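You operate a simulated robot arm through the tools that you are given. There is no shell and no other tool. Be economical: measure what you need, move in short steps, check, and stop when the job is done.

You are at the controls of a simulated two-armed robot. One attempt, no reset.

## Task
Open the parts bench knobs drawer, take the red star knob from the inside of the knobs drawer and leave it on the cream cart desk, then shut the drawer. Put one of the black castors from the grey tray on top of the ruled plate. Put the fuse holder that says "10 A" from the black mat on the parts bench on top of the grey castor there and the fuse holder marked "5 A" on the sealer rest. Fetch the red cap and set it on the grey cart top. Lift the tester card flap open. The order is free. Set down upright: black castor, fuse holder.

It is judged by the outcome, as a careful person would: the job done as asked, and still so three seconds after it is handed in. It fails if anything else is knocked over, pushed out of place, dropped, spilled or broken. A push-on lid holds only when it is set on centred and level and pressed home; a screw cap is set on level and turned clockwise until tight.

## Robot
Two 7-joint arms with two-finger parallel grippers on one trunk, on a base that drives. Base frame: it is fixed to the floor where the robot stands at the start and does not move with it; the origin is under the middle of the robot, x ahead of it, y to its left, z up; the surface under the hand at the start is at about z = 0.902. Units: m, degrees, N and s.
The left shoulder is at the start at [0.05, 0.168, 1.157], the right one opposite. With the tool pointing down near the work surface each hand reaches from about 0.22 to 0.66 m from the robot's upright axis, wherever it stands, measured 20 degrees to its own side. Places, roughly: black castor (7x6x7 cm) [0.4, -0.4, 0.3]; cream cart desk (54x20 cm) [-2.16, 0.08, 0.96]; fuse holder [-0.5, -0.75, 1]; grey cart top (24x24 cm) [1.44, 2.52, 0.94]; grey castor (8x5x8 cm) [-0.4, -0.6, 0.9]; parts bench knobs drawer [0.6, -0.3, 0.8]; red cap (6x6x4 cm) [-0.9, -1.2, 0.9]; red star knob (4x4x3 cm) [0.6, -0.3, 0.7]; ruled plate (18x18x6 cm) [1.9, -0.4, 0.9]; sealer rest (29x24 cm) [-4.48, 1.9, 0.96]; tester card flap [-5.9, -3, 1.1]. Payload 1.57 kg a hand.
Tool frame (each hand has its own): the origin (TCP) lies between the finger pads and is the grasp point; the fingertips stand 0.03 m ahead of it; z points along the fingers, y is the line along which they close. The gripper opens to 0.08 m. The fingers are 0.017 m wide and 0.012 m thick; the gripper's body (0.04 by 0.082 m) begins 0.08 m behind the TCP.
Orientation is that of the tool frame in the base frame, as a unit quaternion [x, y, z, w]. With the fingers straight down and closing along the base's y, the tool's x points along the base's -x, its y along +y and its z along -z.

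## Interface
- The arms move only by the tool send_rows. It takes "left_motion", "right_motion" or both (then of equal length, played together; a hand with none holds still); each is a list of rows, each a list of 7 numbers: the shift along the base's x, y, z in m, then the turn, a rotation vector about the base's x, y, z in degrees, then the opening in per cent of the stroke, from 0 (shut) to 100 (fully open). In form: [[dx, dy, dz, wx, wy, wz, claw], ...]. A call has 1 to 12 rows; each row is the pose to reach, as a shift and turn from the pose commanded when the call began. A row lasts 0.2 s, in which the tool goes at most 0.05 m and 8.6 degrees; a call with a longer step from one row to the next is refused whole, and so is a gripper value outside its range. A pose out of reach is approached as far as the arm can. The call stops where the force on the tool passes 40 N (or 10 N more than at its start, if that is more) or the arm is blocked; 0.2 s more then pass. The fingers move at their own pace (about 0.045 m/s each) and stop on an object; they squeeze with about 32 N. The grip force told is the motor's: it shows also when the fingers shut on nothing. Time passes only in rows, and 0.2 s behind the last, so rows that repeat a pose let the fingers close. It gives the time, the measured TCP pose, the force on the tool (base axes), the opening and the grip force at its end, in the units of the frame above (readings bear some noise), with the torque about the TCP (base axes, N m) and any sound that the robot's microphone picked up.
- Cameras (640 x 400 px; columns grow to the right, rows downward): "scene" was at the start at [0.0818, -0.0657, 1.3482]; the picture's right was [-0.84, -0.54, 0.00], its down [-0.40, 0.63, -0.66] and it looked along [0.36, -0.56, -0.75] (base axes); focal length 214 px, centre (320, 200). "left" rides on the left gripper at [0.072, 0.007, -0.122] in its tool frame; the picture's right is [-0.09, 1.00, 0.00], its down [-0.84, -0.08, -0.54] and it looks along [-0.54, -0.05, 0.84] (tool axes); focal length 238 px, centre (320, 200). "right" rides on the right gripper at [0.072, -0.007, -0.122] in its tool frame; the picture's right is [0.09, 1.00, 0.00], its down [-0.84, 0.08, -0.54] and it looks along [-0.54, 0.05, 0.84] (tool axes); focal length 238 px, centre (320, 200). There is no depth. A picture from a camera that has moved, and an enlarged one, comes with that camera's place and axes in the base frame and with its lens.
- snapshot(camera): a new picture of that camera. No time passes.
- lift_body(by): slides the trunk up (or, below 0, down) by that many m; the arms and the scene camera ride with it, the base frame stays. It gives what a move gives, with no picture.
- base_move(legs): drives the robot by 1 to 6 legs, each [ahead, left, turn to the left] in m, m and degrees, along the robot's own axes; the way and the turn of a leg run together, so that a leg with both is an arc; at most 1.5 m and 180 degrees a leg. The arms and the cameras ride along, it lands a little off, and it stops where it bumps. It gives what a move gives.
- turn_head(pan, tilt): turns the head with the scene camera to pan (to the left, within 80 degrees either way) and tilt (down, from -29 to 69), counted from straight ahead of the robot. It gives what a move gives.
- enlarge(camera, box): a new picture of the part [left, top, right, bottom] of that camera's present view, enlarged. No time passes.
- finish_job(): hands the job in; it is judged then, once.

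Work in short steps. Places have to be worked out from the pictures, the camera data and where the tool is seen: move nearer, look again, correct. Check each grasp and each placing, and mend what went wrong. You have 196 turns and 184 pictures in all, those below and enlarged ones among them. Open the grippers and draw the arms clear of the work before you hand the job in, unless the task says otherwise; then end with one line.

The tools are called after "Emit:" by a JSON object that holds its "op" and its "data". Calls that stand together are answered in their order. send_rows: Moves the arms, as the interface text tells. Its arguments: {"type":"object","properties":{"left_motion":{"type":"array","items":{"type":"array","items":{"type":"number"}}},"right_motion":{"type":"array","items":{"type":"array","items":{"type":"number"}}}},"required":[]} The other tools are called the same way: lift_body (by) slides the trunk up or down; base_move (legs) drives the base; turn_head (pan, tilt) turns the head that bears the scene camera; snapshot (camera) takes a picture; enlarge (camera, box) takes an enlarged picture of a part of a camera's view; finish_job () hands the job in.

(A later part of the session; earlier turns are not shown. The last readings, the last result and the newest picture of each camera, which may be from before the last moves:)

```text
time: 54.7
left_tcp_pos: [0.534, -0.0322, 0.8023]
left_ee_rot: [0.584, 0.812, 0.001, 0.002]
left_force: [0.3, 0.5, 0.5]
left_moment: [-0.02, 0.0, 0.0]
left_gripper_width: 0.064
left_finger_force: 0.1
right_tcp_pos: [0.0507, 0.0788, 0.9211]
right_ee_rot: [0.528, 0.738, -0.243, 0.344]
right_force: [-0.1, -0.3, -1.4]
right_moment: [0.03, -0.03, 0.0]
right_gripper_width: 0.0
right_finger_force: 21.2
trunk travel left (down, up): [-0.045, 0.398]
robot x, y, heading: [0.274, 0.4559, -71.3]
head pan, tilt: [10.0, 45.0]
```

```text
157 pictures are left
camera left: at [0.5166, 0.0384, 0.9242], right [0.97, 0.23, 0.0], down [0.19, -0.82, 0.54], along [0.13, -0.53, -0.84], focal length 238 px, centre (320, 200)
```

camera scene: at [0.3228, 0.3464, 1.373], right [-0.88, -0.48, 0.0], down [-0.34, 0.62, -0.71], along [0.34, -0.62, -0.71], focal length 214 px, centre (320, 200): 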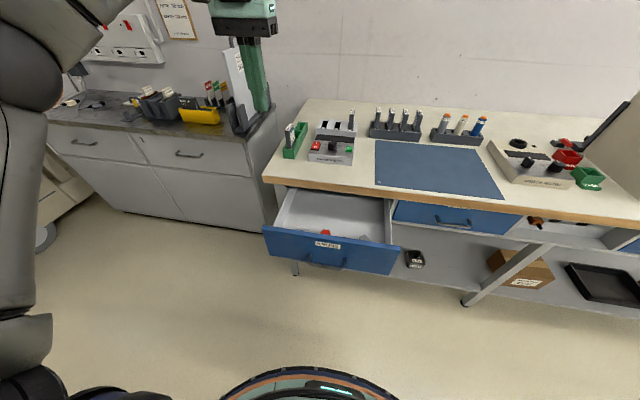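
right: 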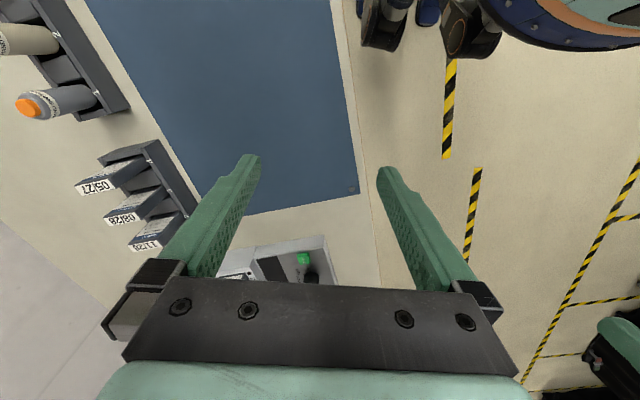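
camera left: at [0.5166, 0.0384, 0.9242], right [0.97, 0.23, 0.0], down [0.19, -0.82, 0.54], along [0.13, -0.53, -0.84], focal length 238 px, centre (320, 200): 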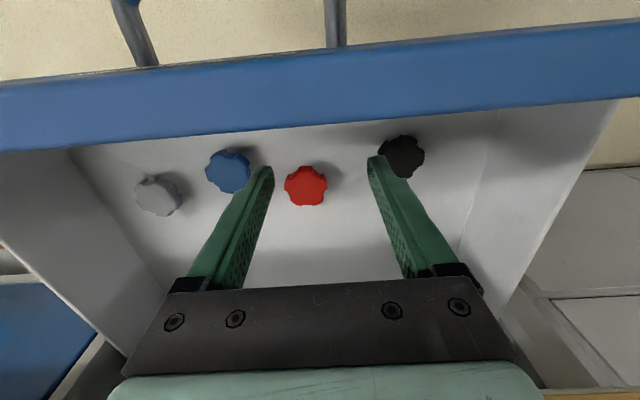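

The knob is now near (0.530, -0.070). I'll move over it, descend partway, and check alignment.

Emit:
{"op": "send_rows", "data": {"left_motion": [[-0.003, -0.037, 0, 0, 0, 0, 80], [-0.003, -0.037, -0.025, 0, 0, 0, 80]]}}

Emit:
{"op": "snapshot", "data": {"camera": "left"}}

```text
time: 55.3
left_tcp_pos: [0.5298, -0.0692, 0.7802]
left_ee_rot: [0.585, 0.811, 0.001, 0.001]
left_force: [0.0, 0.1, 0.5]
left_moment: [0.02, -0.04, 0.0]
left_gripper_width: 0.064
left_finger_force: 0.0
right_tcp_pos: [0.0493, 0.079, 0.92]
right_ee_rot: [0.528, 0.737, -0.243, 0.345]
right_force: [0.1, 0.9, 0.5]
right_moment: [-0.02, -0.01, -0.01]
right_gripper_width: 0.0
right_finger_force: 21.5
trunk travel left (down, up): [-0.045, 0.398]
robot x, y, heading: [0.2727, 0.4573, -71.4]
head pan, tilt: [10.0, 45.0]
```

```text
156 pictures are left
camera left: at [0.5128, 0.0, 0.9009], right [0.97, 0.23, 0.0], down [0.19, -0.82, 0.54], along [0.13, -0.53, -0.84], focal length 238 px, centre (320, 200)
```

left: 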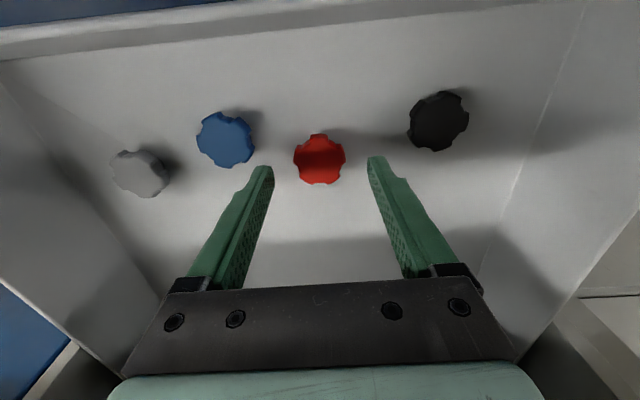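

The knob is centred at (0.530, -0.070), z about 0.736. I'll descend 3 cm and close with a slight down preload.

Emit:
{"op": "send_rows", "data": {"left_motion": [[0, -0.001, -0.02, 0, 0, 0, 80], [0, -0.001, -0.031, 0, 0, 0, 80], [0, -0.001, -0.032, 0, 0, 0, 0], [0, -0.001, -0.032, 0, 0, 0, 0], [0, -0.001, -0.032, 0, 0, 0, 0], [0, -0.001, -0.032, 0, 0, 0, 0], [0, -0.001, -0.032, 0, 0, 0, 0]]}}

Emit:
{"op": "snapshot", "data": {"camera": "left"}}

Emit:
{"op": "send_rows", "data": {"left_motion": [[0, 0, 0.015, 0, 0, 0, 0], [0, 0, 0.03, 0, 0, 0, 0], [0, 0, 0.05, 0, 0, 0, 0]]}}

Emit:
{"op": "snapshot", "data": {"camera": "left"}}

```text
time: 56.9
left_tcp_pos: [0.5312, -0.0719, 0.7444]
left_ee_rot: [0.583, 0.812, 0.001, 0.001]
left_force: [-3.7, -1.4, 7.1]
left_moment: [-0.03, 0.31, 0.02]
left_gripper_width: 0.0366
left_finger_force: 31.5
right_tcp_pos: [0.0496, 0.0796, 0.9219]
right_ee_rot: [0.527, 0.738, -0.243, 0.345]
right_force: [-0.1, 0.6, 1.2]
right_moment: [-0.02, -0.03, 0.01]
right_gripper_width: 0.0
right_finger_force: 21.2
trunk travel left (down, up): [-0.045, 0.398]
robot x, y, heading: [0.269, 0.4563, -71.4]
head pan, tilt: [10.0, 45.0]
```

```text
155 pictures are left
camera left: at [0.5138, -0.0011, 0.868], right [0.97, 0.23, 0.0], down [0.19, -0.82, 0.54], along [0.13, -0.53, -0.84], focal length 238 px, centre (320, 200)
```

left: 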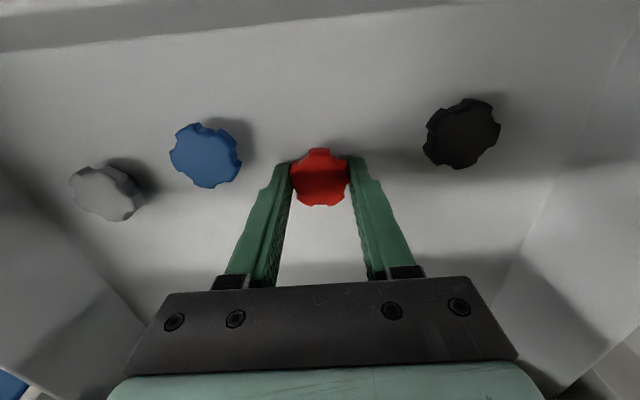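

```text
time: 57.7
left_tcp_pos: [0.5302, -0.0707, 0.7951]
left_ee_rot: [0.584, 0.812, 0.001, 0.001]
left_force: [-0.7, -1.5, -0.1]
left_moment: [0.01, 0.01, -0.01]
left_gripper_width: 0.0359
left_finger_force: 31.8
right_tcp_pos: [0.0497, 0.0788, 0.9207]
right_ee_rot: [0.527, 0.738, -0.243, 0.344]
right_force: [-0.1, 0.1, 0.5]
right_moment: [0.0, -0.01, 0.04]
right_gripper_width: 0.0
right_finger_force: 21.5
trunk travel left (down, up): [-0.045, 0.398]
robot x, y, heading: [0.2724, 0.4544, -71.1]
head pan, tilt: [10.0, 45.0]
```

```text
154 pictures are left
camera left: at [0.5133, -0.0005, 0.9172], right [0.97, 0.23, 0.0], down [0.19, -0.82, 0.54], along [0.13, -0.53, -0.84], focal length 238 px, centre (320, 200)
```

left: 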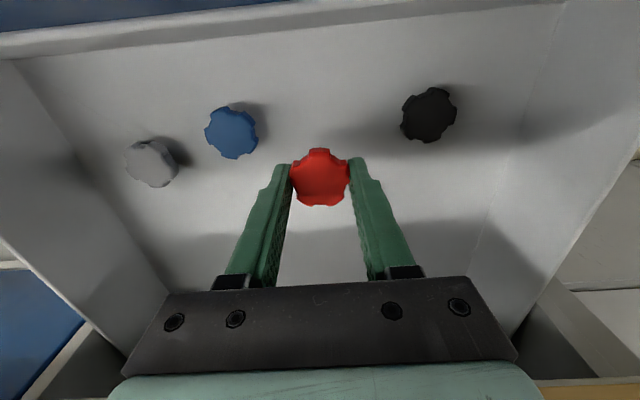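

The knob is held. I'll lift slowly with the trunk and check.

Emit:
{"op": "lift_body", "data": {"by": 0.2}}

Emit:
{"op": "snapshot", "data": {"camera": "left"}}

```text
time: 59.9
left_tcp_pos: [0.5313, -0.0706, 0.9958]
left_ee_rot: [0.584, 0.812, 0.001, 0.002]
left_force: [0.8, -0.6, 0.7]
left_moment: [0.03, -0.02, -0.01]
left_gripper_width: 0.0363
left_finger_force: 32.4
right_tcp_pos: [0.0498, 0.0786, 1.1198]
right_ee_rot: [0.527, 0.738, -0.244, 0.344]
right_force: [0.0, -1.1, 0.2]
right_moment: [0.0, 0.05, 0.03]
right_gripper_width: 0.0
right_finger_force: 21.0
trunk travel left (down, up): [-0.245, 0.198]
robot x, y, heading: [0.2739, 0.4584, -71.0]
head pan, tilt: [10.0, 45.0]
```

```text
153 pictures are left
camera left: at [0.5133, -0.0006, 1.1171], right [0.97, 0.23, 0.0], down [0.19, -0.82, 0.54], along [0.13, -0.53, -0.84], focal length 238 px, centre (320, 200)
```

left: 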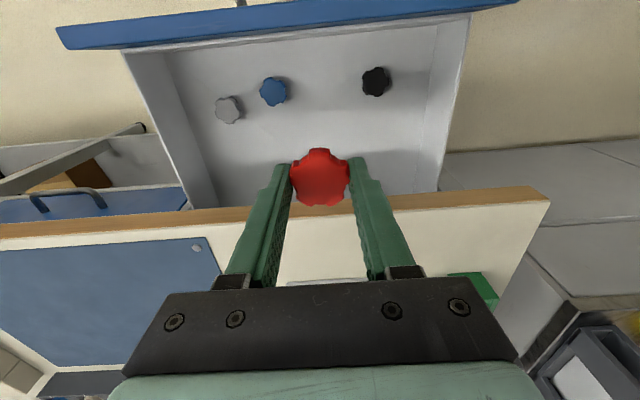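

The grip is stable. I'll swing the left arm slowly up and aside, and bring the right arm (tilted forward) inward toward the drawer front.

Emit:
{"op": "send_rows", "data": {"left_motion": [[0.008, 0.015, 0.02, 0, 0, 0, 0], [0.015, 0.03, 0.04, 0, 0, 0, 0], [0.022, 0.046, 0.06, 0, 0, 0, 0], [0.03, 0.061, 0.08, 0, 0, 0, 0], [0.037, 0.076, 0.1, 0, 0, 0, 0], [0.045, 0.091, 0.12, 0, 0, 0, 0], [0.052, 0.107, 0.14, 0, 0, 0, 0], [0.06, 0.122, 0.16, 0, 0, 0, 0], [0.067, 0.137, 0.18, 0, 0, 0, 0], [0.0745, 0.1525, 0.2, 0, 0, 0, 0]], "right_motion": [[0.03, 0.01, -0.01, 0, 0, 0, 0], [0.06, 0.02, -0.02, 0, 0, 0, 0], [0.09, 0.03, -0.03, 0, 0, 0, 0], [0.12, 0.04, -0.04, 0, 0, 0, 0], [0.15, 0.05, -0.05, 0, 0, 0, 0], [0.18, 0.06, -0.06, 0, 0, 0, 0], [0.21, 0.07, -0.07, 0, 0, 0, 0], [0.24, 0.08, -0.08, 0, 0, 0, 0], [0.27, 0.09, -0.09, 0, 0, 0, 0], [0.3, 0.1, -0.1, 0, 0, 0, 0]]}}

Emit:
{"op": "snapshot", "data": {"camera": "scene"}}

```text
time: 62.0
left_tcp_pos: [0.606, 0.0833, 1.1942]
left_ee_rot: [0.584, 0.812, 0.0, 0.002]
left_force: [0.0, 0.2, 0.1]
left_moment: [-0.07, 0.03, 0.0]
left_gripper_width: 0.0362
left_finger_force: 32.0
right_tcp_pos: [0.3466, 0.1576, 1.0252]
right_ee_rot: [0.571, 0.708, -0.24, 0.339]
right_force: [0.3, 0.6, 0.6]
right_moment: [-0.02, 0.04, 0.0]
right_gripper_width: 0.0
right_finger_force: 21.4
right hand out of reach, approached as far as the arm can: row 1, 2, 3, 4, 5, 6, 7, 8
trunk travel left (down, up): [-0.245, 0.198]
robot x, y, heading: [0.2668, 0.4556, -70.9]
head pan, tilt: [10.0, 45.0]
```

```text
152 pictures are left
camera scene: at [0.3236, 0.3471, 1.273], right [-0.88, -0.48, 0.0], down [-0.34, 0.62, -0.71], along [0.34, -0.62, -0.71], focal length 214 px, centre (320, 200)
```

scene: 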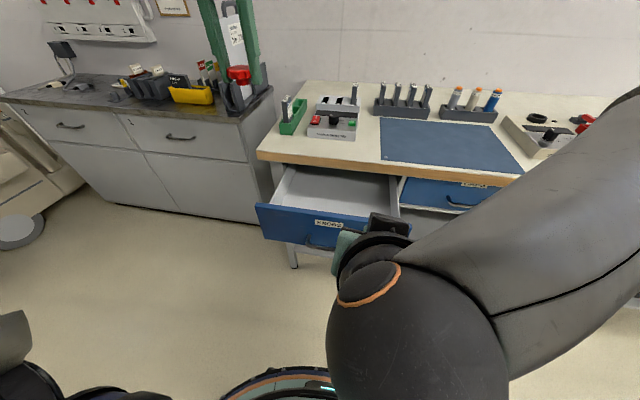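

The right tool is tilted forward at lateral ≈0. I'll lower the trunk to bring its tip to drawer-face height, then push forward with the arm.

Emit:
{"op": "lift_body", "data": {"by": -0.235}}

Emit:
{"op": "send_rows", "data": {"right_motion": [[-0.014, -0.006, 0, 0, 0, 0, 0], [-0.021, -0.03, 0, 0, 0, 0, 0], [-0.012, -0.06, 0, 0, 0, 0, 0], [-0.002, -0.09, 0, 0, 0, 0, 0], [0.008, -0.12, 0, 0, 0, 0, 0], [0.018, -0.15, 0, 0, 0, 0, 0], [0.028, -0.18, 0, 0, 0, 0, 0]]}}

Emit:
{"op": "snapshot", "data": {"camera": "scene"}}

```text
time: 64.5
left_tcp_pos: [0.6051, 0.0823, 0.9585]
left_ee_rot: [0.584, 0.812, 0.001, 0.002]
left_force: [-0.5, 0.6, -0.7]
left_moment: [0.01, -0.02, -0.02]
left_gripper_width: 0.0361
left_finger_force: 31.8
right_tcp_pos: [0.3463, 0.1586, 0.7891]
right_ee_rot: [0.57, 0.709, -0.244, 0.336]
right_force: [-0.4, 0.1, 0.3]
right_moment: [0.0, -0.01, 0.02]
right_gripper_width: 0.0002
right_finger_force: 21.4
trunk travel left (down, up): [-0.01, 0.433]
robot x, y, heading: [0.2728, 0.4564, -71.4]
head pan, tilt: [10.0, 45.0]
```

```text
time: 66.1
left_tcp_pos: [0.6043, 0.0827, 0.9592]
left_ee_rot: [0.584, 0.812, 0.001, 0.001]
left_force: [0.1, -0.6, 0.2]
left_moment: [-0.01, 0.01, -0.03]
left_gripper_width: 0.0362
left_finger_force: 31.4
right_tcp_pos: [0.3806, -0.0019, 0.7845]
right_ee_rot: [0.527, 0.738, -0.245, 0.344]
right_force: [0.0, -0.1, 0.8]
right_moment: [-0.04, -0.01, 0.0]
right_gripper_width: 0.0003
right_finger_force: 20.7
trunk travel left (down, up): [-0.01, 0.433]
robot x, y, heading: [0.2696, 0.4552, -71.1]
head pan, tilt: [10.0, 45.0]
```

```text
151 pictures are left
camera scene: at [0.3229, 0.3464, 1.038], right [-0.88, -0.48, 0.0], down [-0.34, 0.62, -0.71], along [0.34, -0.62, -0.71], focal length 214 px, centre (320, 200)
```

scene: 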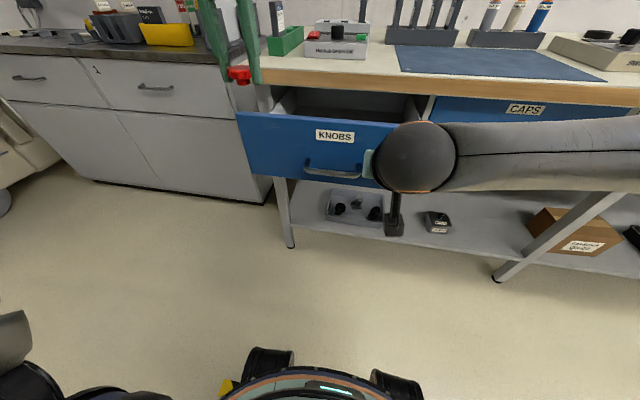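

I'm just at the drawer face, right of the handle. I'll push it along the bench normal.

Emit:
{"op": "send_rows", "data": {"right_motion": [[0.008, -0.024, 0, 0, 0, 0, 0], [0.016, -0.048, 0, 0, 0, 0, 0], [0.023, -0.071, 0, 0, 0, 0, 0], [0.031, -0.095, 0, 0, 0, 0, 0], [0.039, -0.119, 0, 0, 0, 0, 0], [0.046, -0.143, 0, 0, 0, 0, 0], [0.054, -0.166, 0, 0, 0, 0, 0], [0.062, -0.19, 0, 0, 0, 0, 0], [0.07, -0.214, 0, 0, 0, 0, 0], [0.075, -0.231, 0, 0, 0, 0, 0]]}}

Emit:
{"op": "snapshot", "data": {"camera": "scene"}}

```text
time: 68.2
left_tcp_pos: [0.6043, 0.0834, 0.9586]
left_ee_rot: [0.583, 0.812, 0.001, 0.001]
left_force: [-0.5, -0.4, 0.0]
left_moment: [-0.03, 0.0, -0.04]
left_gripper_width: 0.0363
left_finger_force: 31.9
right_tcp_pos: [0.4496, -0.2111, 0.7859]
right_ee_rot: [0.532, 0.739, -0.24, 0.338]
right_force: [-4.6, 9.8, 3.1]
right_moment: [0.05, 0.08, -0.06]
right_gripper_width: 0.0
right_finger_force: 21.1
trunk travel left (down, up): [-0.01, 0.433]
robot x, y, heading: [0.2697, 0.4577, -71.3]
head pan, tilt: [10.0, 45.0]
stopped in row 10 (right hand): the force on the tool passed its limit at 60 N (the readings are from after the stop); the commanded pose is now the measured one
```

```text
150 pictures are left
camera scene: at [0.3222, 0.3476, 1.0383], right [-0.88, -0.48, 0.0], down [-0.34, 0.62, -0.71], along [0.34, -0.62, -0.71], focal length 214 px, centre (320, 200)
```

scene: 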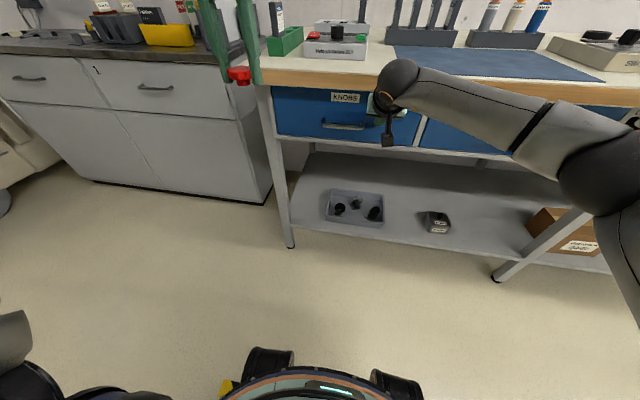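

The drawer hit its stop. I'll retract the right hand and check the drawer gap and the castors.

Emit:
{"op": "send_rows", "data": {"right_motion": [[-0.015, 0.047, 0, 0, 0, 0, 0], [-0.03, 0.094, 0, 0, 0, 0, 0], [-0.045, 0.141, 0, 0, 0, 0, 60], [-0.06, 0.188, 0, 0, 0, 0, 90], [-0.09, 0.22, 0, 0, 0, 0, 90]]}}

Emit:
{"op": "enlarge", "data": {"camera": "scene", "box": [250, 70, 450, 195]}}

Emit:
{"op": "enlarge", "data": {"camera": "scene", "box": [300, 160, 460, 260]}}

```text
time: 69.4
left_tcp_pos: [0.6044, 0.082, 0.9579]
left_ee_rot: [0.583, 0.812, 0.001, 0.001]
left_force: [-0.4, 0.0, -0.3]
left_moment: [0.01, 0.03, 0.0]
left_gripper_width: 0.0359
left_finger_force: 31.7
right_tcp_pos: [0.3585, 0.008, 0.7847]
right_ee_rot: [0.533, 0.737, -0.243, 0.337]
right_force: [0.6, 0.1, 0.7]
right_moment: [0.02, -0.03, 0.01]
right_gripper_width: 0.066
right_finger_force: 0.0
trunk travel left (down, up): [-0.01, 0.433]
robot x, y, heading: [0.2717, 0.4573, -71.2]
head pan, tilt: [10.0, 45.0]
```

```text
3.20 times, centred on (350, 132) of scene
camera zoom: at [0.3227, 0.3465, 1.0381], right [-0.88, -0.48, 0.0], down [-0.34, 0.62, -0.71], along [0.34, -0.62, -0.71], focal length 686 px, centre (224, 416)
```

zoom: 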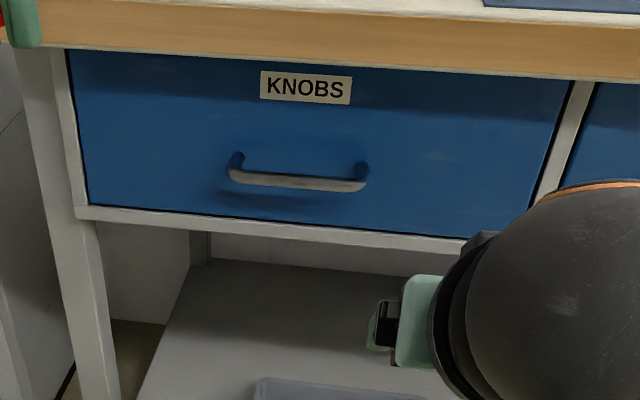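

```text
4.00 times, centred on (380, 210) of scene
camera zoom: at [0.3227, 0.3465, 1.0381], right [-0.88, -0.48, 0.0], down [-0.34, 0.62, -0.71], along [0.34, -0.62, -0.71], focal length 858 px, centre (80, 160)
```

zoom: 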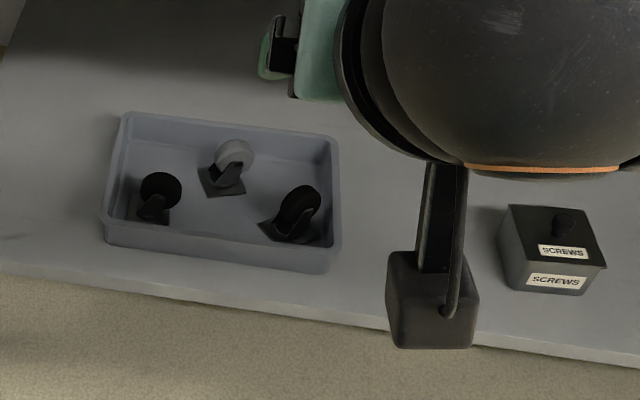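

The drawer is flush shut. Next I'll pick a black castor from the lower tray with the right hand. I'll pull the left hand (with the knob) back and up, and lower the right hand in front.

Emit:
{"op": "send_rows", "data": {"left_motion": [[-0.005, 0.017, 0.01, 0, 0, 0, 0], [-0.011, 0.034, 0.02, 0, 0, 0, 0], [-0.017, 0.051, 0.03, 0, 0, 0, 0], [-0.022, 0.068, 0.04, 0, 0, 0, 0], [-0.028, 0.085, 0.05, 0, 0, 0, 0], [-0.034, 0.102, 0.06, 0, 0, 0, 0], [-0.04, 0.119, 0.07, 0, 0, 0, 0], [-0.045, 0.136, 0.08, 0, 0, 0, 0], [-0.05, 0.153, 0.09, 0, 0, 0, 0], [-0.056, 0.171, 0.1, 0, 0, 0, 0]], "right_motion": [[-0.006, 0.01, -0.03, 0, 0, 0, 100], [-0.012, 0.02, -0.06, 0, 0, 0, 100], [-0.018, 0.03, -0.09, 0, 0, 0, 100], [-0.024, 0.04, -0.12, 0, 0, 0, 100], [-0.03, 0.05, -0.15, 0, 0, 0, 100], [-0.036, 0.06, -0.18, 0, 0, 0, 100], [-0.042, 0.07, -0.21, 0, 0, 0, 100], [-0.048, 0.08, -0.24, 0, 0, 0, 100], [-0.054, 0.09, -0.27, 0, 0, 0, 100], [-0.06, 0.1, -0.3, 0, 0, 0, 100]]}}

Emit:
{"op": "snapshot", "data": {"camera": "right"}}

```text
time: 71.4
left_tcp_pos: [0.56, 0.2174, 1.0375]
left_ee_rot: [0.584, 0.812, 0.0, 0.003]
left_force: [0.0, -0.1, 0.1]
left_moment: [0.0, -0.02, -0.02]
left_gripper_width: 0.036
left_finger_force: 32.4
left hand out of reach, approached as far as the arm can: row 9, 10
right_tcp_pos: [0.3086, 0.0929, 0.5289]
right_ee_rot: [0.528, 0.738, -0.243, 0.343]
right_force: [-5.6, -4.6, 24.7]
right_moment: [3.82, 1.13, 0.9]
right_gripper_width: 0.0797
right_finger_force: 0.1
trunk travel left (down, up): [-0.01, 0.433]
robot x, y, heading: [0.2694, 0.4575, -71.2]
head pan, tilt: [10.0, 45.0]
stopped in row 10 (right hand): the force on the tool passed its limit at 114 N (the readings are from after the stop); the commanded pose is now the measured one
```

```text
147 pictures are left
camera right: at [0.256, 0.2225, 0.5526], right [0.92, 0.38, -0.07], down [0.11, -0.1, 0.99], along [0.37, -0.92, -0.13], focal length 238 px, centre (320, 200)
```

right: 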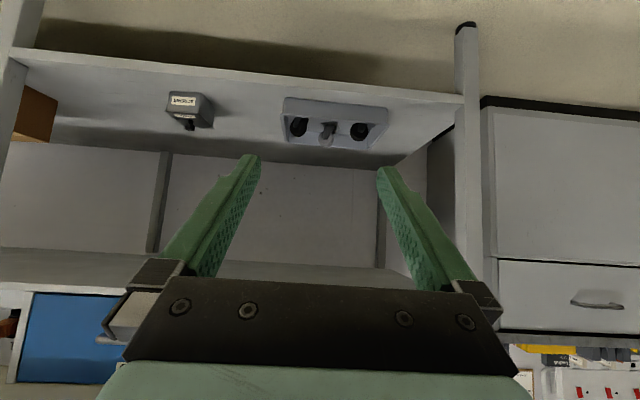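

The right wrist touched the robot's own base. I'll move it up and forward to relieve this.

Emit:
{"op": "send_rows", "data": {"right_motion": [[0.006, -0.02, 0.03, 0, 0, 0, 100], [0.012, -0.04, 0.05, 0, 0, 0, 100], [0.025, -0.08, 0.05, 0, 0, 0, 100], [0.034, -0.11, 0.05, 0, 0, 0, 100]]}}

Emit:
{"op": "turn_head", "data": {"pan": 0, "tilt": 60}}

Emit:
{"op": "snapshot", "data": {"camera": "scene"}}

```text
time: 72.4
left_tcp_pos: [0.5607, 0.2184, 1.0357]
left_ee_rot: [0.583, 0.812, 0.002, 0.002]
left_force: [-0.1, -0.3, -0.3]
left_moment: [0.02, -0.02, -0.03]
left_gripper_width: 0.0362
left_finger_force: 32.2
right_tcp_pos: [0.3407, -0.0159, 0.5781]
right_ee_rot: [0.528, 0.738, -0.243, 0.342]
right_force: [0.2, 0.7, -0.4]
right_moment: [0.0, 0.0, -0.02]
right_gripper_width: 0.0799
right_finger_force: 0.2
trunk travel left (down, up): [-0.01, 0.433]
robot x, y, heading: [0.2719, 0.4568, -71.3]
head pan, tilt: [10.0, 45.0]
```

```text
time: 73.2
left_tcp_pos: [0.5606, 0.2176, 1.0363]
left_ee_rot: [0.584, 0.812, 0.002, 0.002]
left_force: [-0.4, -0.1, 0.0]
left_moment: [0.05, -0.01, -0.01]
left_gripper_width: 0.0361
left_finger_force: 32.2
right_tcp_pos: [0.3413, -0.0151, 0.5769]
right_ee_rot: [0.528, 0.738, -0.243, 0.342]
right_force: [-0.4, -0.3, -0.1]
right_moment: [0.03, -0.01, -0.04]
right_gripper_width: 0.0799
right_finger_force: 0.0
trunk travel left (down, up): [-0.01, 0.433]
robot x, y, heading: [0.2711, 0.4561, -71.0]
head pan, tilt: [0.0, 60.0]
```

```text
146 pictures are left
camera scene: at [0.305, 0.3546, 1.0186], right [-0.95, -0.32, 0.0], down [-0.28, 0.82, -0.5], along [0.16, -0.47, -0.87], focal length 214 px, centre (320, 200)
```

scene: 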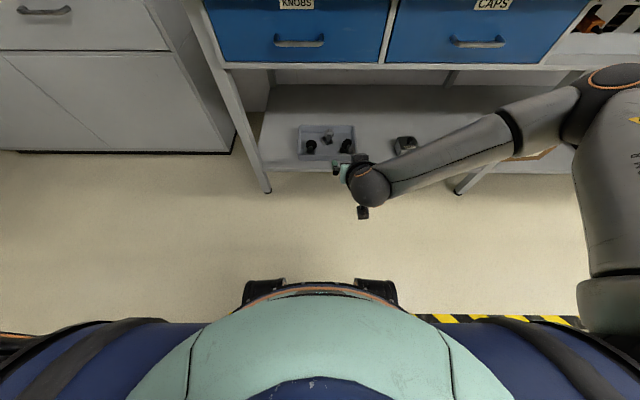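

The base front is about 0.24 m ahead of the axis. I'll lower the right hand slightly and drive in 0.27 m so it goes under the bench toward the tray.

Emit:
{"op": "send_rows", "data": {"right_motion": [[0, 0, -0.03, 0, 0, 0, 100], [0, 0, -0.07, 0, 0, 0, 100]]}}

Emit:
{"op": "base_move", "data": {"legs": [[0.27, 0, -0.5]]}}

Emit:
{"op": "snapshot", "data": {"camera": "right"}}

Emit:
{"op": "snapshot", "data": {"camera": "scene"}}

```text
time: 73.8
left_tcp_pos: [0.5604, 0.2182, 1.0374]
left_ee_rot: [0.584, 0.812, 0.002, 0.002]
left_force: [0.8, -0.4, 0.5]
left_moment: [-0.03, 0.04, 0.01]
left_gripper_width: 0.0359
left_finger_force: 32.1
right_tcp_pos: [0.342, -0.0168, 0.5087]
right_ee_rot: [0.528, 0.738, -0.244, 0.343]
right_force: [-0.2, 0.2, -0.1]
right_moment: [0.03, 0.01, -0.01]
right_gripper_width: 0.0802
right_finger_force: 0.1
trunk travel left (down, up): [-0.01, 0.433]
robot x, y, heading: [0.2703, 0.4567, -71.1]
head pan, tilt: [0.0, 60.0]
```

```text
time: 75.7
left_tcp_pos: [0.6467, -0.0418, 1.0359]
left_ee_rot: [0.586, 0.81, 0.001, 0.001]
left_force: [-0.9, 0.4, 0.0]
left_moment: [0.01, 0.02, 0.02]
left_gripper_width: 0.0361
left_finger_force: 32.2
right_tcp_pos: [0.4258, -0.2742, 0.5097]
right_ee_rot: [0.531, 0.736, -0.244, 0.341]
right_force: [-0.7, 0.1, 0.0]
right_moment: [-0.02, 0.02, -0.01]
right_gripper_width: 0.0798
right_finger_force: 0.1
trunk travel left (down, up): [-0.01, 0.433]
robot x, y, heading: [0.3585, 0.2035, -71.6]
head pan, tilt: [0.0, 60.0]
```

```text
145 pictures are left
camera right: at [0.3751, -0.1442, 0.5336], right [0.93, 0.37, -0.07], down [0.11, -0.1, 0.99], along [0.36, -0.92, -0.13], focal length 238 px, centre (320, 200)
```

right: 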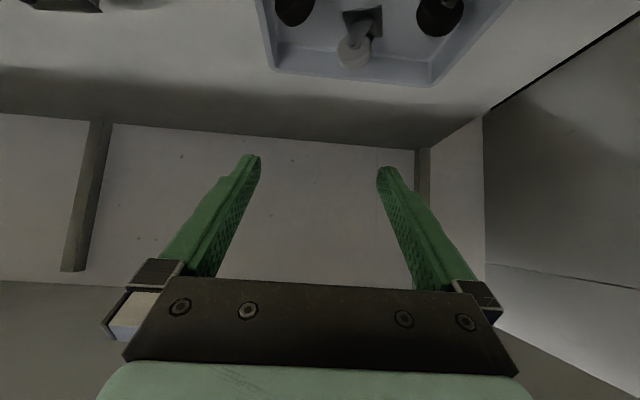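

```text
144 pictures are left
camera scene: at [0.3911, 0.0969, 1.0186], right [-0.95, -0.32, 0.0], down [-0.27, 0.82, -0.5], along [0.16, -0.47, -0.87], focal length 214 px, centre (320, 200)
```

scene: 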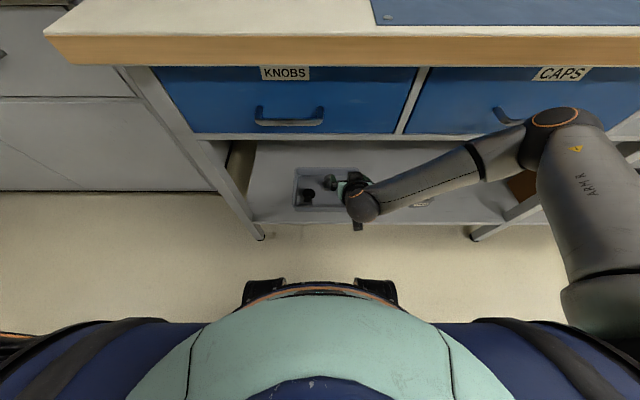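

The target castor is near (0.42, -0.365). I'll steepen the tool a bit and move to hover above it.

Emit:
{"op": "send_rows", "data": {"right_motion": [[-0.001, -0.02, -0.025, 4.5, 1.5, 0, 100], [-0.002, -0.04, -0.05, 9, 3, 0, 100], [-0.004, -0.06, -0.075, 13.5, 4.5, 0, 100], [-0.005, -0.08, -0.1, 18, 6, 0, 100]]}}

Emit:
{"op": "snapshot", "data": {"camera": "right"}}

Emit:
{"op": "enlarge", "data": {"camera": "scene", "box": [240, 120, 440, 245]}}

```text
time: 76.7
left_tcp_pos: [0.6456, -0.0406, 1.0364]
left_ee_rot: [0.585, 0.811, 0.002, 0.002]
left_force: [0.8, 0.4, -0.4]
left_moment: [0.0, 0.0, 0.01]
left_gripper_width: 0.0362
left_finger_force: 32.2
right_tcp_pos: [0.4218, -0.3529, 0.4088]
right_ee_rot: [0.563, 0.783, -0.153, 0.215]
right_force: [-0.4, -0.2, 0.1]
right_moment: [0.03, 0.0, -0.01]
right_gripper_width: 0.0801
right_finger_force: 0.1
trunk travel left (down, up): [-0.01, 0.433]
robot x, y, heading: [0.3599, 0.2012, -71.4]
head pan, tilt: [0.0, 60.0]
```

```text
143 pictures are left
camera right: at [0.3758, -0.2385, 0.4775], right [0.92, 0.39, -0.04], down [0.21, -0.4, 0.89], along [0.33, -0.83, -0.45], focal length 238 px, centre (320, 200)
```

right: 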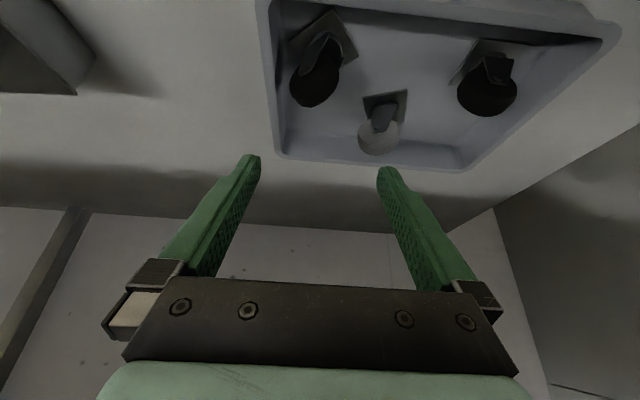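

```text
3.20 times, centred on (340, 182) of scene
camera zoom: at [0.3911, 0.0969, 1.0186], right [-0.95, -0.32, 0.0], down [-0.27, 0.82, -0.5], along [0.16, -0.47, -0.87], focal length 686 px, centre (256, 256)
```

zoom: 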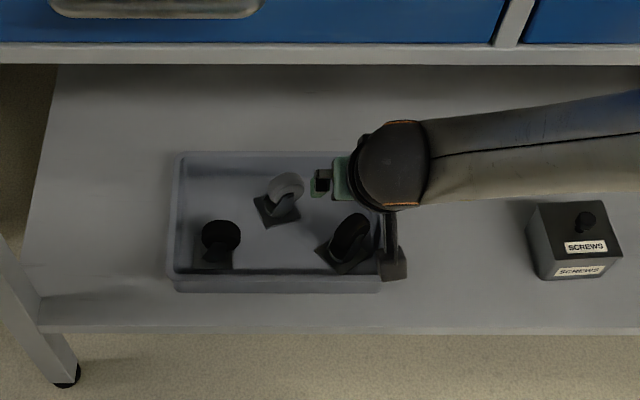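

I'll zoom on the castor to see the wheel's orientation before gripping.

Emit:
{"op": "enlarge", "data": {"camera": "right", "box": [240, 0, 400, 100]}}

Emit:
{"op": "enlarge", "data": {"camera": "scene", "box": [310, 165, 390, 215]}}

```text
4.00 times, centred on (320, 50) of right
camera zoom: at [0.3758, -0.2385, 0.4775], right [0.92, 0.39, -0.04], down [0.21, -0.4, 0.89], along [0.33, -0.83, -0.45], focal length 953 px, centre (320, 800)
```

zoom: 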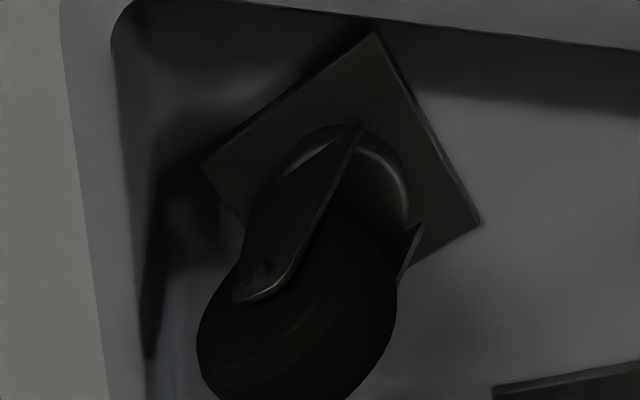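

```text
8.00 times, centred on (350, 190) of scene
camera zoom: at [0.3911, 0.0969, 1.0186], right [-0.95, -0.32, 0.0], down [-0.27, 0.82, -0.5], along [0.16, -0.47, -0.87], focal length 1716 px, centre (80, 280)
```

zoom: 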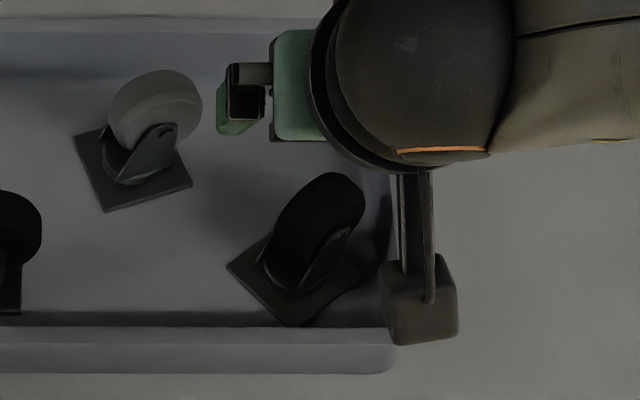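

The wheel's rolling direction is about 37° from my closing axis. I'll rotate the tool 37° about vertical so the fingers span the wheel tread, and check.

Emit:
{"op": "send_rows", "data": {"right_motion": [[0, 0, 0, 0, 0, 7.4, 100], [-0.002, 0, 0, 0, 0, 14.8, 100], [-0.003, 0.001, 0, 0, 0, 22.2, 100], [-0.004, 0.002, 0, 0, 0, 29.6, 100], [-0.004, 0.003, -0.01, 0, 0, 37, 100]]}}

Emit:
{"op": "snapshot", "data": {"camera": "right"}}

Emit:
{"op": "enlarge", "data": {"camera": "scene", "box": [270, 145, 430, 245]}}

```text
time: 77.9
left_tcp_pos: [0.6459, -0.0417, 1.036]
left_ee_rot: [0.586, 0.81, 0.001, 0.002]
left_force: [-0.2, 1.1, -0.4]
left_moment: [0.01, 0.0, 0.0]
left_gripper_width: 0.036
left_finger_force: 31.9
right_tcp_pos: [0.417, -0.3495, 0.3994]
right_ee_rot: [0.285, 0.921, -0.077, 0.253]
right_force: [0.1, 0.1, 0.2]
right_moment: [0.01, -0.03, 0.0]
right_gripper_width: 0.0804
right_finger_force: 0.0
trunk travel left (down, up): [-0.01, 0.433]
robot x, y, heading: [0.3531, 0.1976, -71.5]
head pan, tilt: [0.0, 60.0]
```

```text
139 pictures are left
camera right: at [0.3106, -0.2868, 0.467], right [0.5, 0.87, -0.04], down [0.41, -0.19, 0.89], along [0.77, -0.46, -0.45], focal length 238 px, centre (320, 200)
```

right: 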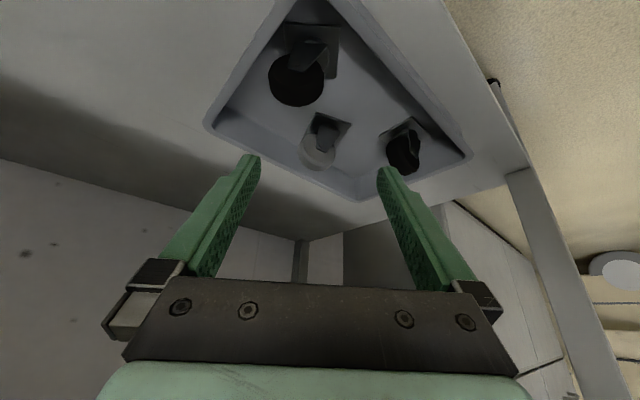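

```text
4.00 times, centred on (350, 195) of scene
camera zoom: at [0.3911, 0.0969, 1.0186], right [-0.95, -0.32, 0.0], down [-0.27, 0.82, -0.5], along [0.16, -0.47, -0.87], focal length 858 px, centre (200, 220)
```

zoom: 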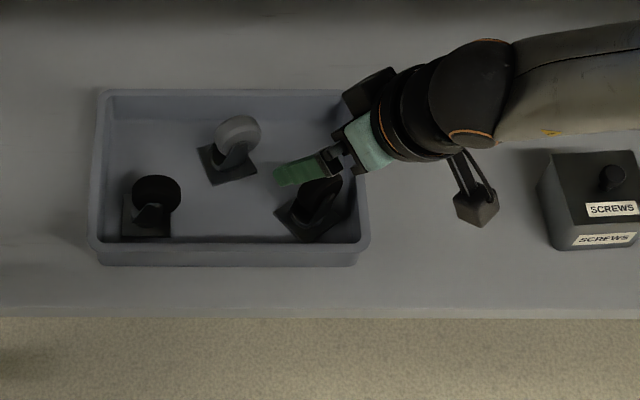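

The wheel shows as a full disc, so the fingers will straddle its tread. Triangulated wheel centre is about (0.424, -0.375, 0.275). I'll move to a pre-approach along the tool axis.

Emit:
{"op": "send_rows", "data": {"right_motion": [[-0.015, 0, -0.015, 0, 0, 0, 100], [-0.026, 0.002, -0.03, 0, 0, 0, 100], [-0.018, -0.004, -0.05, 0, 0, 0, 100]]}}

Emit:
{"op": "snapshot", "data": {"camera": "right"}}

Emit:
{"op": "enlarge", "data": {"camera": "scene", "box": [270, 145, 430, 245]}}

```text
time: 78.7
left_tcp_pos: [0.6444, -0.0405, 1.037]
left_ee_rot: [0.585, 0.811, 0.0, 0.002]
left_force: [0.2, -0.1, -0.5]
left_moment: [0.01, 0.0, -0.01]
left_gripper_width: 0.0361
left_finger_force: 32.2
right_tcp_pos: [0.3983, -0.3549, 0.3493]
right_ee_rot: [0.286, 0.921, -0.077, 0.253]
right_force: [-0.1, 0.1, -1.1]
right_moment: [0.02, 0.0, -0.02]
right_gripper_width: 0.0802
right_finger_force: 0.0
trunk travel left (down, up): [-0.01, 0.433]
robot x, y, heading: [0.3616, 0.1946, -71.6]
head pan, tilt: [0.0, 60.0]
```

```text
137 pictures are left
camera right: at [0.2925, -0.291, 0.4175], right [0.5, 0.87, -0.04], down [0.41, -0.19, 0.89], along [0.77, -0.46, -0.45], focal length 238 px, centre (320, 200)
```

right: 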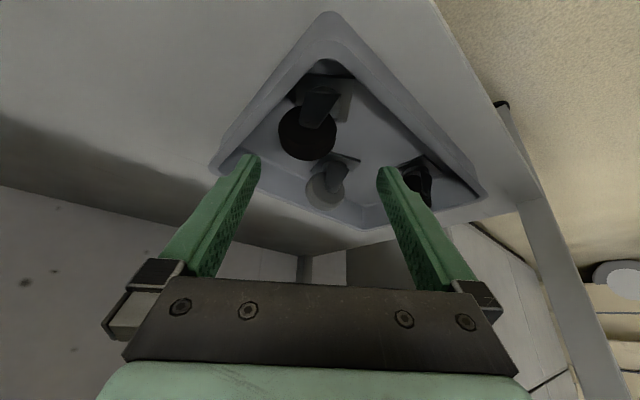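

```text
4.00 times, centred on (350, 195) of scene
camera zoom: at [0.3911, 0.0969, 1.0186], right [-0.95, -0.32, 0.0], down [-0.27, 0.82, -0.5], along [0.16, -0.47, -0.87], focal length 858 px, centre (200, 220)
```

zoom: 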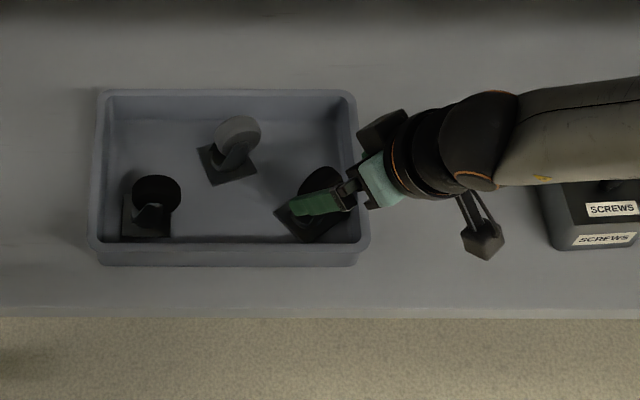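

Refined wheel centre is (0.422, -0.383, 0.273). I'll go in along the tool axis.

Emit:
{"op": "send_rows", "data": {"right_motion": [[-0.006, -0.009, 0, 0, 0, 0, 100], [0.001, -0.014, -0.018, 0, 0, 0, 100], [0.008, -0.019, -0.036, 0, 0, 0, 100], [0.015, -0.023, -0.053, 0, 0, 0, 100], [0.023, -0.027, -0.07, 0, 0, 0, 100]]}}

Emit:
{"op": "snapshot", "data": {"camera": "right"}}

```text
time: 79.9
left_tcp_pos: [0.6456, -0.0426, 1.0351]
left_ee_rot: [0.586, 0.811, 0.001, 0.002]
left_force: [-0.5, 0.4, -0.1]
left_moment: [-0.05, 0.0, 0.0]
left_gripper_width: 0.0358
left_finger_force: 32.1
right_tcp_pos: [0.4038, -0.3684, 0.3233]
right_ee_rot: [0.287, 0.921, -0.079, 0.253]
right_force: [-0.7, 0.3, 0.1]
right_moment: [0.02, 0.02, -0.03]
right_gripper_width: 0.0799
right_finger_force: 0.1
right hand out of reach, approached as far as the arm can: row 3, 4, 5
trunk travel left (down, up): [-0.01, 0.433]
robot x, y, heading: [0.3579, 0.198, -71.4]
head pan, tilt: [0.0, 60.0]
```

```text
135 pictures are left
camera right: at [0.2974, -0.3055, 0.3915], right [0.5, 0.86, -0.05], down [0.41, -0.19, 0.89], along [0.76, -0.47, -0.45], focal length 238 px, centre (320, 200)
```

right: 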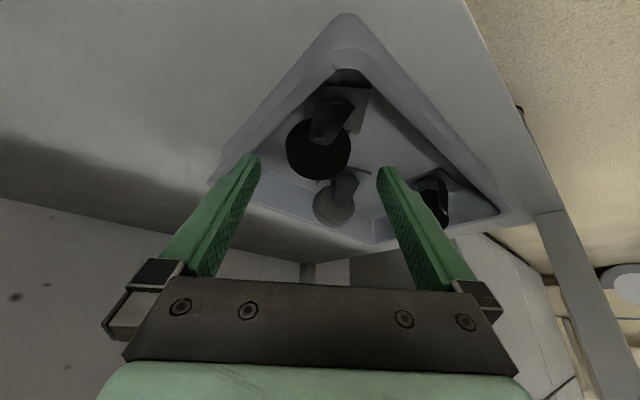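

The arm is at its reach limit here. I'll pull the hand back and up a bit, drive 8 cm closer, and retry.

Emit:
{"op": "send_rows", "data": {"right_motion": [[-0.008, 0.024, 0.03, 0, 0, 0, 100], [-0.017, 0.05, 0.045, 0, 0, 0, 100], [-0.0255, 0.076, 0.045, 0, 0, 0, 100]]}}

Emit:
{"op": "base_move", "data": {"legs": [[0.08, 0, 0]]}}

Emit:
{"op": "send_rows", "data": {"right_motion": [[0, 0, 0, 0, 0, 0, 100]]}}

Emit:
{"op": "snapshot", "data": {"camera": "right"}}

```text
time: 80.7
left_tcp_pos: [0.645, -0.0418, 1.0367]
left_ee_rot: [0.586, 0.81, 0.001, 0.002]
left_force: [0.1, 0.3, 0.0]
left_moment: [-0.05, -0.04, -0.02]
left_gripper_width: 0.0358
left_finger_force: 31.7
right_tcp_pos: [0.3789, -0.2956, 0.3718]
right_ee_rot: [0.286, 0.921, -0.077, 0.253]
right_force: [-0.5, 0.3, 0.3]
right_moment: [0.02, 0.02, 0.01]
right_gripper_width: 0.08
right_finger_force: 0.0
trunk travel left (down, up): [-0.01, 0.433]
robot x, y, heading: [0.3614, 0.1978, -71.6]
head pan, tilt: [0.0, 60.0]
```

```text
time: 81.7
left_tcp_pos: [0.6714, -0.1158, 1.0359]
left_ee_rot: [0.585, 0.811, 0.001, 0.001]
left_force: [-0.5, -0.2, -0.1]
left_moment: [-0.01, -0.01, 0.0]
left_gripper_width: 0.036
left_finger_force: 32.4
right_tcp_pos: [0.4035, -0.3707, 0.3704]
right_ee_rot: [0.286, 0.921, -0.077, 0.253]
right_force: [-0.5, 0.6, 0.3]
right_moment: [0.0, 0.02, -0.03]
right_gripper_width: 0.0798
right_finger_force: 0.1
trunk travel left (down, up): [-0.01, 0.433]
robot x, y, heading: [0.3821, 0.1224, -71.5]
head pan, tilt: [0.0, 60.0]
```

```text
time: 82.1
left_tcp_pos: [0.6714, -0.1164, 1.0365]
left_ee_rot: [0.585, 0.811, 0.001, 0.002]
left_force: [0.2, -0.5, 0.8]
left_moment: [-0.03, -0.02, 0.0]
left_gripper_width: 0.0361
left_finger_force: 32.1
right_tcp_pos: [0.4039, -0.3719, 0.3714]
right_ee_rot: [0.285, 0.921, -0.076, 0.254]
right_force: [0.1, -1.0, 0.3]
right_moment: [0.03, 0.02, 0.01]
right_gripper_width: 0.08
right_finger_force: 0.1
trunk travel left (down, up): [-0.01, 0.433]
robot x, y, heading: [0.3828, 0.1176, -71.5]
head pan, tilt: [0.0, 60.0]
```

```text
134 pictures are left
camera right: at [0.2972, -0.3077, 0.439], right [0.5, 0.87, -0.04], down [0.41, -0.19, 0.89], along [0.77, -0.46, -0.45], focal length 238 px, centre (320, 200)
```

right: 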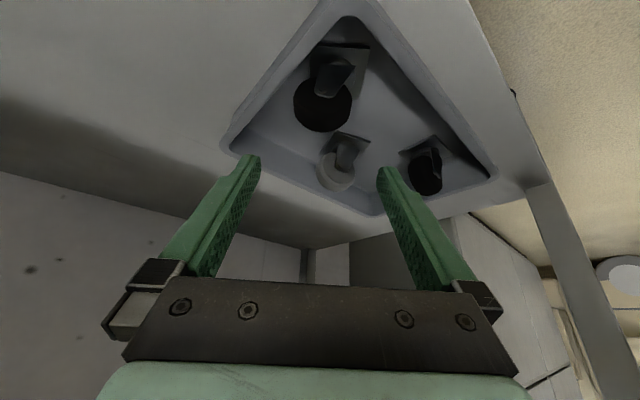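

The wheel is at (0.422, -0.385). I'll descend straddling it.

Emit:
{"op": "send_rows", "data": {"right_motion": [[-0.006, 0.002, -0.02, 0, 0, 0, 100], [0.0, -0.002, -0.04, 0, 0, 0, 100], [0.005, -0.005, -0.06, 0, 0, 0, 100], [0.011, -0.009, -0.078, 0, 0, 0, 100], [0.017, -0.012, -0.094, 0, 0, 0, 100]]}}

Emit:
{"op": "snapshot", "data": {"camera": "right"}}

```text
time: 83.2
left_tcp_pos: [0.671, -0.1165, 1.0368]
left_ee_rot: [0.586, 0.81, 0.001, 0.002]
left_force: [0.1, -0.5, -0.1]
left_moment: [0.04, 0.02, 0.02]
left_gripper_width: 0.0359
left_finger_force: 31.7
right_tcp_pos: [0.4199, -0.3896, 0.3053]
right_ee_rot: [0.283, 0.918, -0.084, 0.264]
right_force: [-1.5, 3.1, 15.4]
right_moment: [-0.52, 0.29, -0.23]
right_gripper_width: 0.0786
right_finger_force: 0.1
trunk travel left (down, up): [-0.01, 0.433]
robot x, y, heading: [0.3821, 0.1252, -71.4]
head pan, tilt: [0.0, 60.0]
stopped in row 5 (right hand): the force on the tool passed its limit at 53 N (the readings are from after the stop); the commanded pose is now the measured one
```

```text
133 pictures are left
camera right: at [0.3124, -0.3241, 0.3698], right [0.5, 0.87, -0.05], down [0.39, -0.17, 0.9], along [0.77, -0.47, -0.43], focal length 238 px, centre (320, 200)
```

right: 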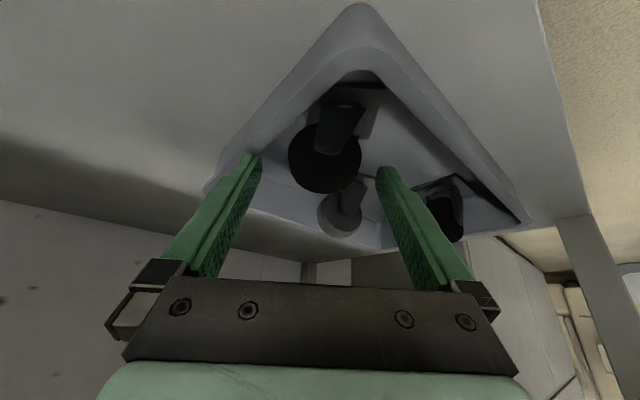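

The outer finger hit the tray's right wall rim, so this castor is too close to the wall that way. The left black castor has more room, and its rolling direction lies along my lateral axis. I'll retreat up, rotate back, and shift the base left.

Emit:
{"op": "send_rows", "data": {"right_motion": [[-0.004, 0.004, 0.03, 0, 0, 0, 100], [-0.006, 0.02, 0.07, 0, 0, 0, 100], [-0.01, 0.03, 0.09, 0, 0, -7.4, 80], [-0.01, 0.03, 0.09, 0, 0, -14.8, 80], [-0.01, 0.03, 0.09, 0, 0, -22.2, 80], [-0.01, 0.03, 0.09, 0, 0, -29.6, 80], [-0.01, 0.03, 0.09, 0, 0, -36, 80]]}}

Emit:
{"op": "base_move", "data": {"legs": [[0, 0.08, 0]]}}

Emit:
{"op": "snapshot", "data": {"camera": "right"}}

Emit:
{"op": "snapshot", "data": {"camera": "scene"}}

```text
time: 84.8
left_tcp_pos: [0.6712, -0.1177, 1.0363]
left_ee_rot: [0.585, 0.811, 0.001, 0.002]
left_force: [0.1, 0.5, 0.5]
left_moment: [0.0, -0.02, -0.02]
left_gripper_width: 0.0359
left_finger_force: 31.5
right_tcp_pos: [0.408, -0.3585, 0.3913]
right_ee_rot: [0.555, 0.786, -0.158, 0.222]
right_force: [-0.3, -0.1, 0.6]
right_moment: [-0.02, 0.01, 0.01]
right_gripper_width: 0.0639
right_finger_force: 0.1
trunk travel left (down, up): [-0.01, 0.433]
robot x, y, heading: [0.3819, 0.1197, -71.5]
head pan, tilt: [0.0, 60.0]
```

```text
time: 86.2
left_tcp_pos: [0.7477, -0.0915, 1.0355]
left_ee_rot: [0.586, 0.81, 0.001, 0.002]
left_force: [-0.1, 0.3, -0.7]
left_moment: [0.0, 0.0, -0.01]
left_gripper_width: 0.0356
left_finger_force: 32.7
right_tcp_pos: [0.4862, -0.3304, 0.3911]
right_ee_rot: [0.553, 0.787, -0.159, 0.223]
right_force: [0.0, -0.5, -0.1]
right_moment: [-0.04, 0.0, 0.0]
right_gripper_width: 0.0642
right_finger_force: 0.1
trunk travel left (down, up): [-0.01, 0.433]
robot x, y, heading: [0.4601, 0.1443, -71.3]
head pan, tilt: [0.0, 60.0]
```

```text
132 pictures are left
camera right: at [0.4373, -0.2162, 0.4574], right [0.91, 0.41, -0.05], down [0.22, -0.38, 0.9], along [0.35, -0.83, -0.43], focal length 238 px, centre (320, 200)
```

right: 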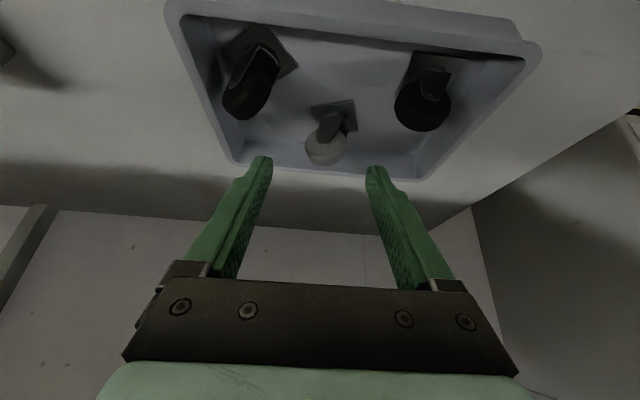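

```text
131 pictures are left
camera scene: at [0.494, 0.0472, 1.0186], right [-0.95, -0.32, 0.0], down [-0.27, 0.82, -0.5], along [0.16, -0.47, -0.87], focal length 214 px, centre (320, 200)
```

scene: 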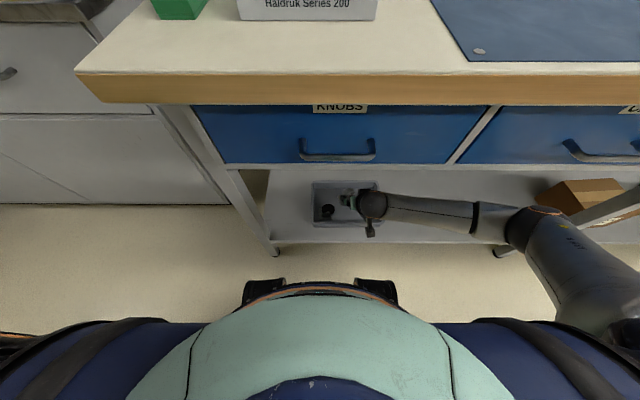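

I'll zoom to read the left castor's orientation.

Emit:
{"op": "enlarge", "data": {"camera": "right", "box": [360, 30, 520, 130]}}

Emit:
{"op": "enlarge", "data": {"camera": "scene", "box": [300, 175, 380, 225]}}

```text
4.00 times, centred on (440, 80) of right
camera zoom: at [0.4373, -0.2162, 0.4574], right [0.91, 0.41, -0.05], down [0.22, -0.38, 0.9], along [0.35, -0.83, -0.43], focal length 953 px, centre (-160, 680)
```

zoom: 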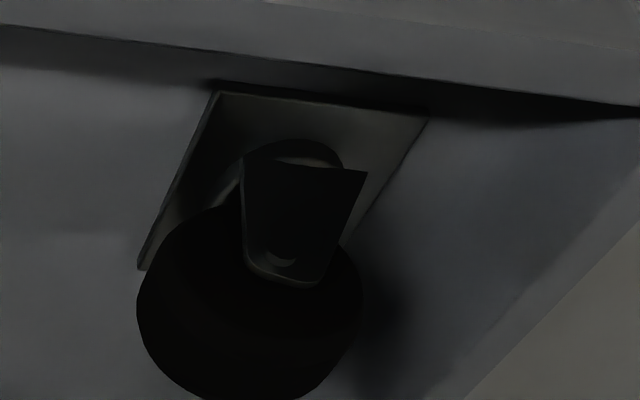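

```text
8.00 times, centred on (340, 200) of scene
camera zoom: at [0.494, 0.0472, 1.0186], right [-0.95, -0.32, 0.0], down [-0.27, 0.82, -0.5], along [0.16, -0.47, -0.87], focal length 1716 px, centre (160, 200)
```

zoom: 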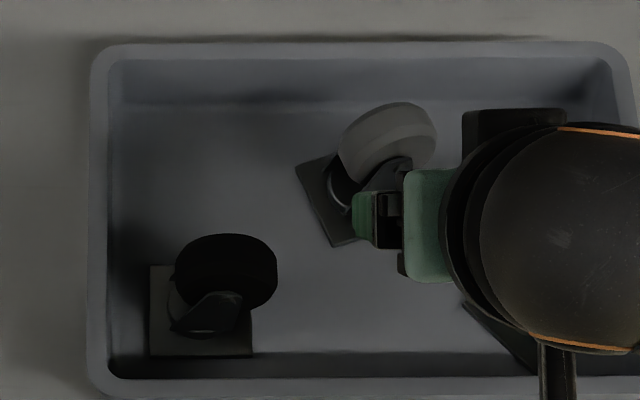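

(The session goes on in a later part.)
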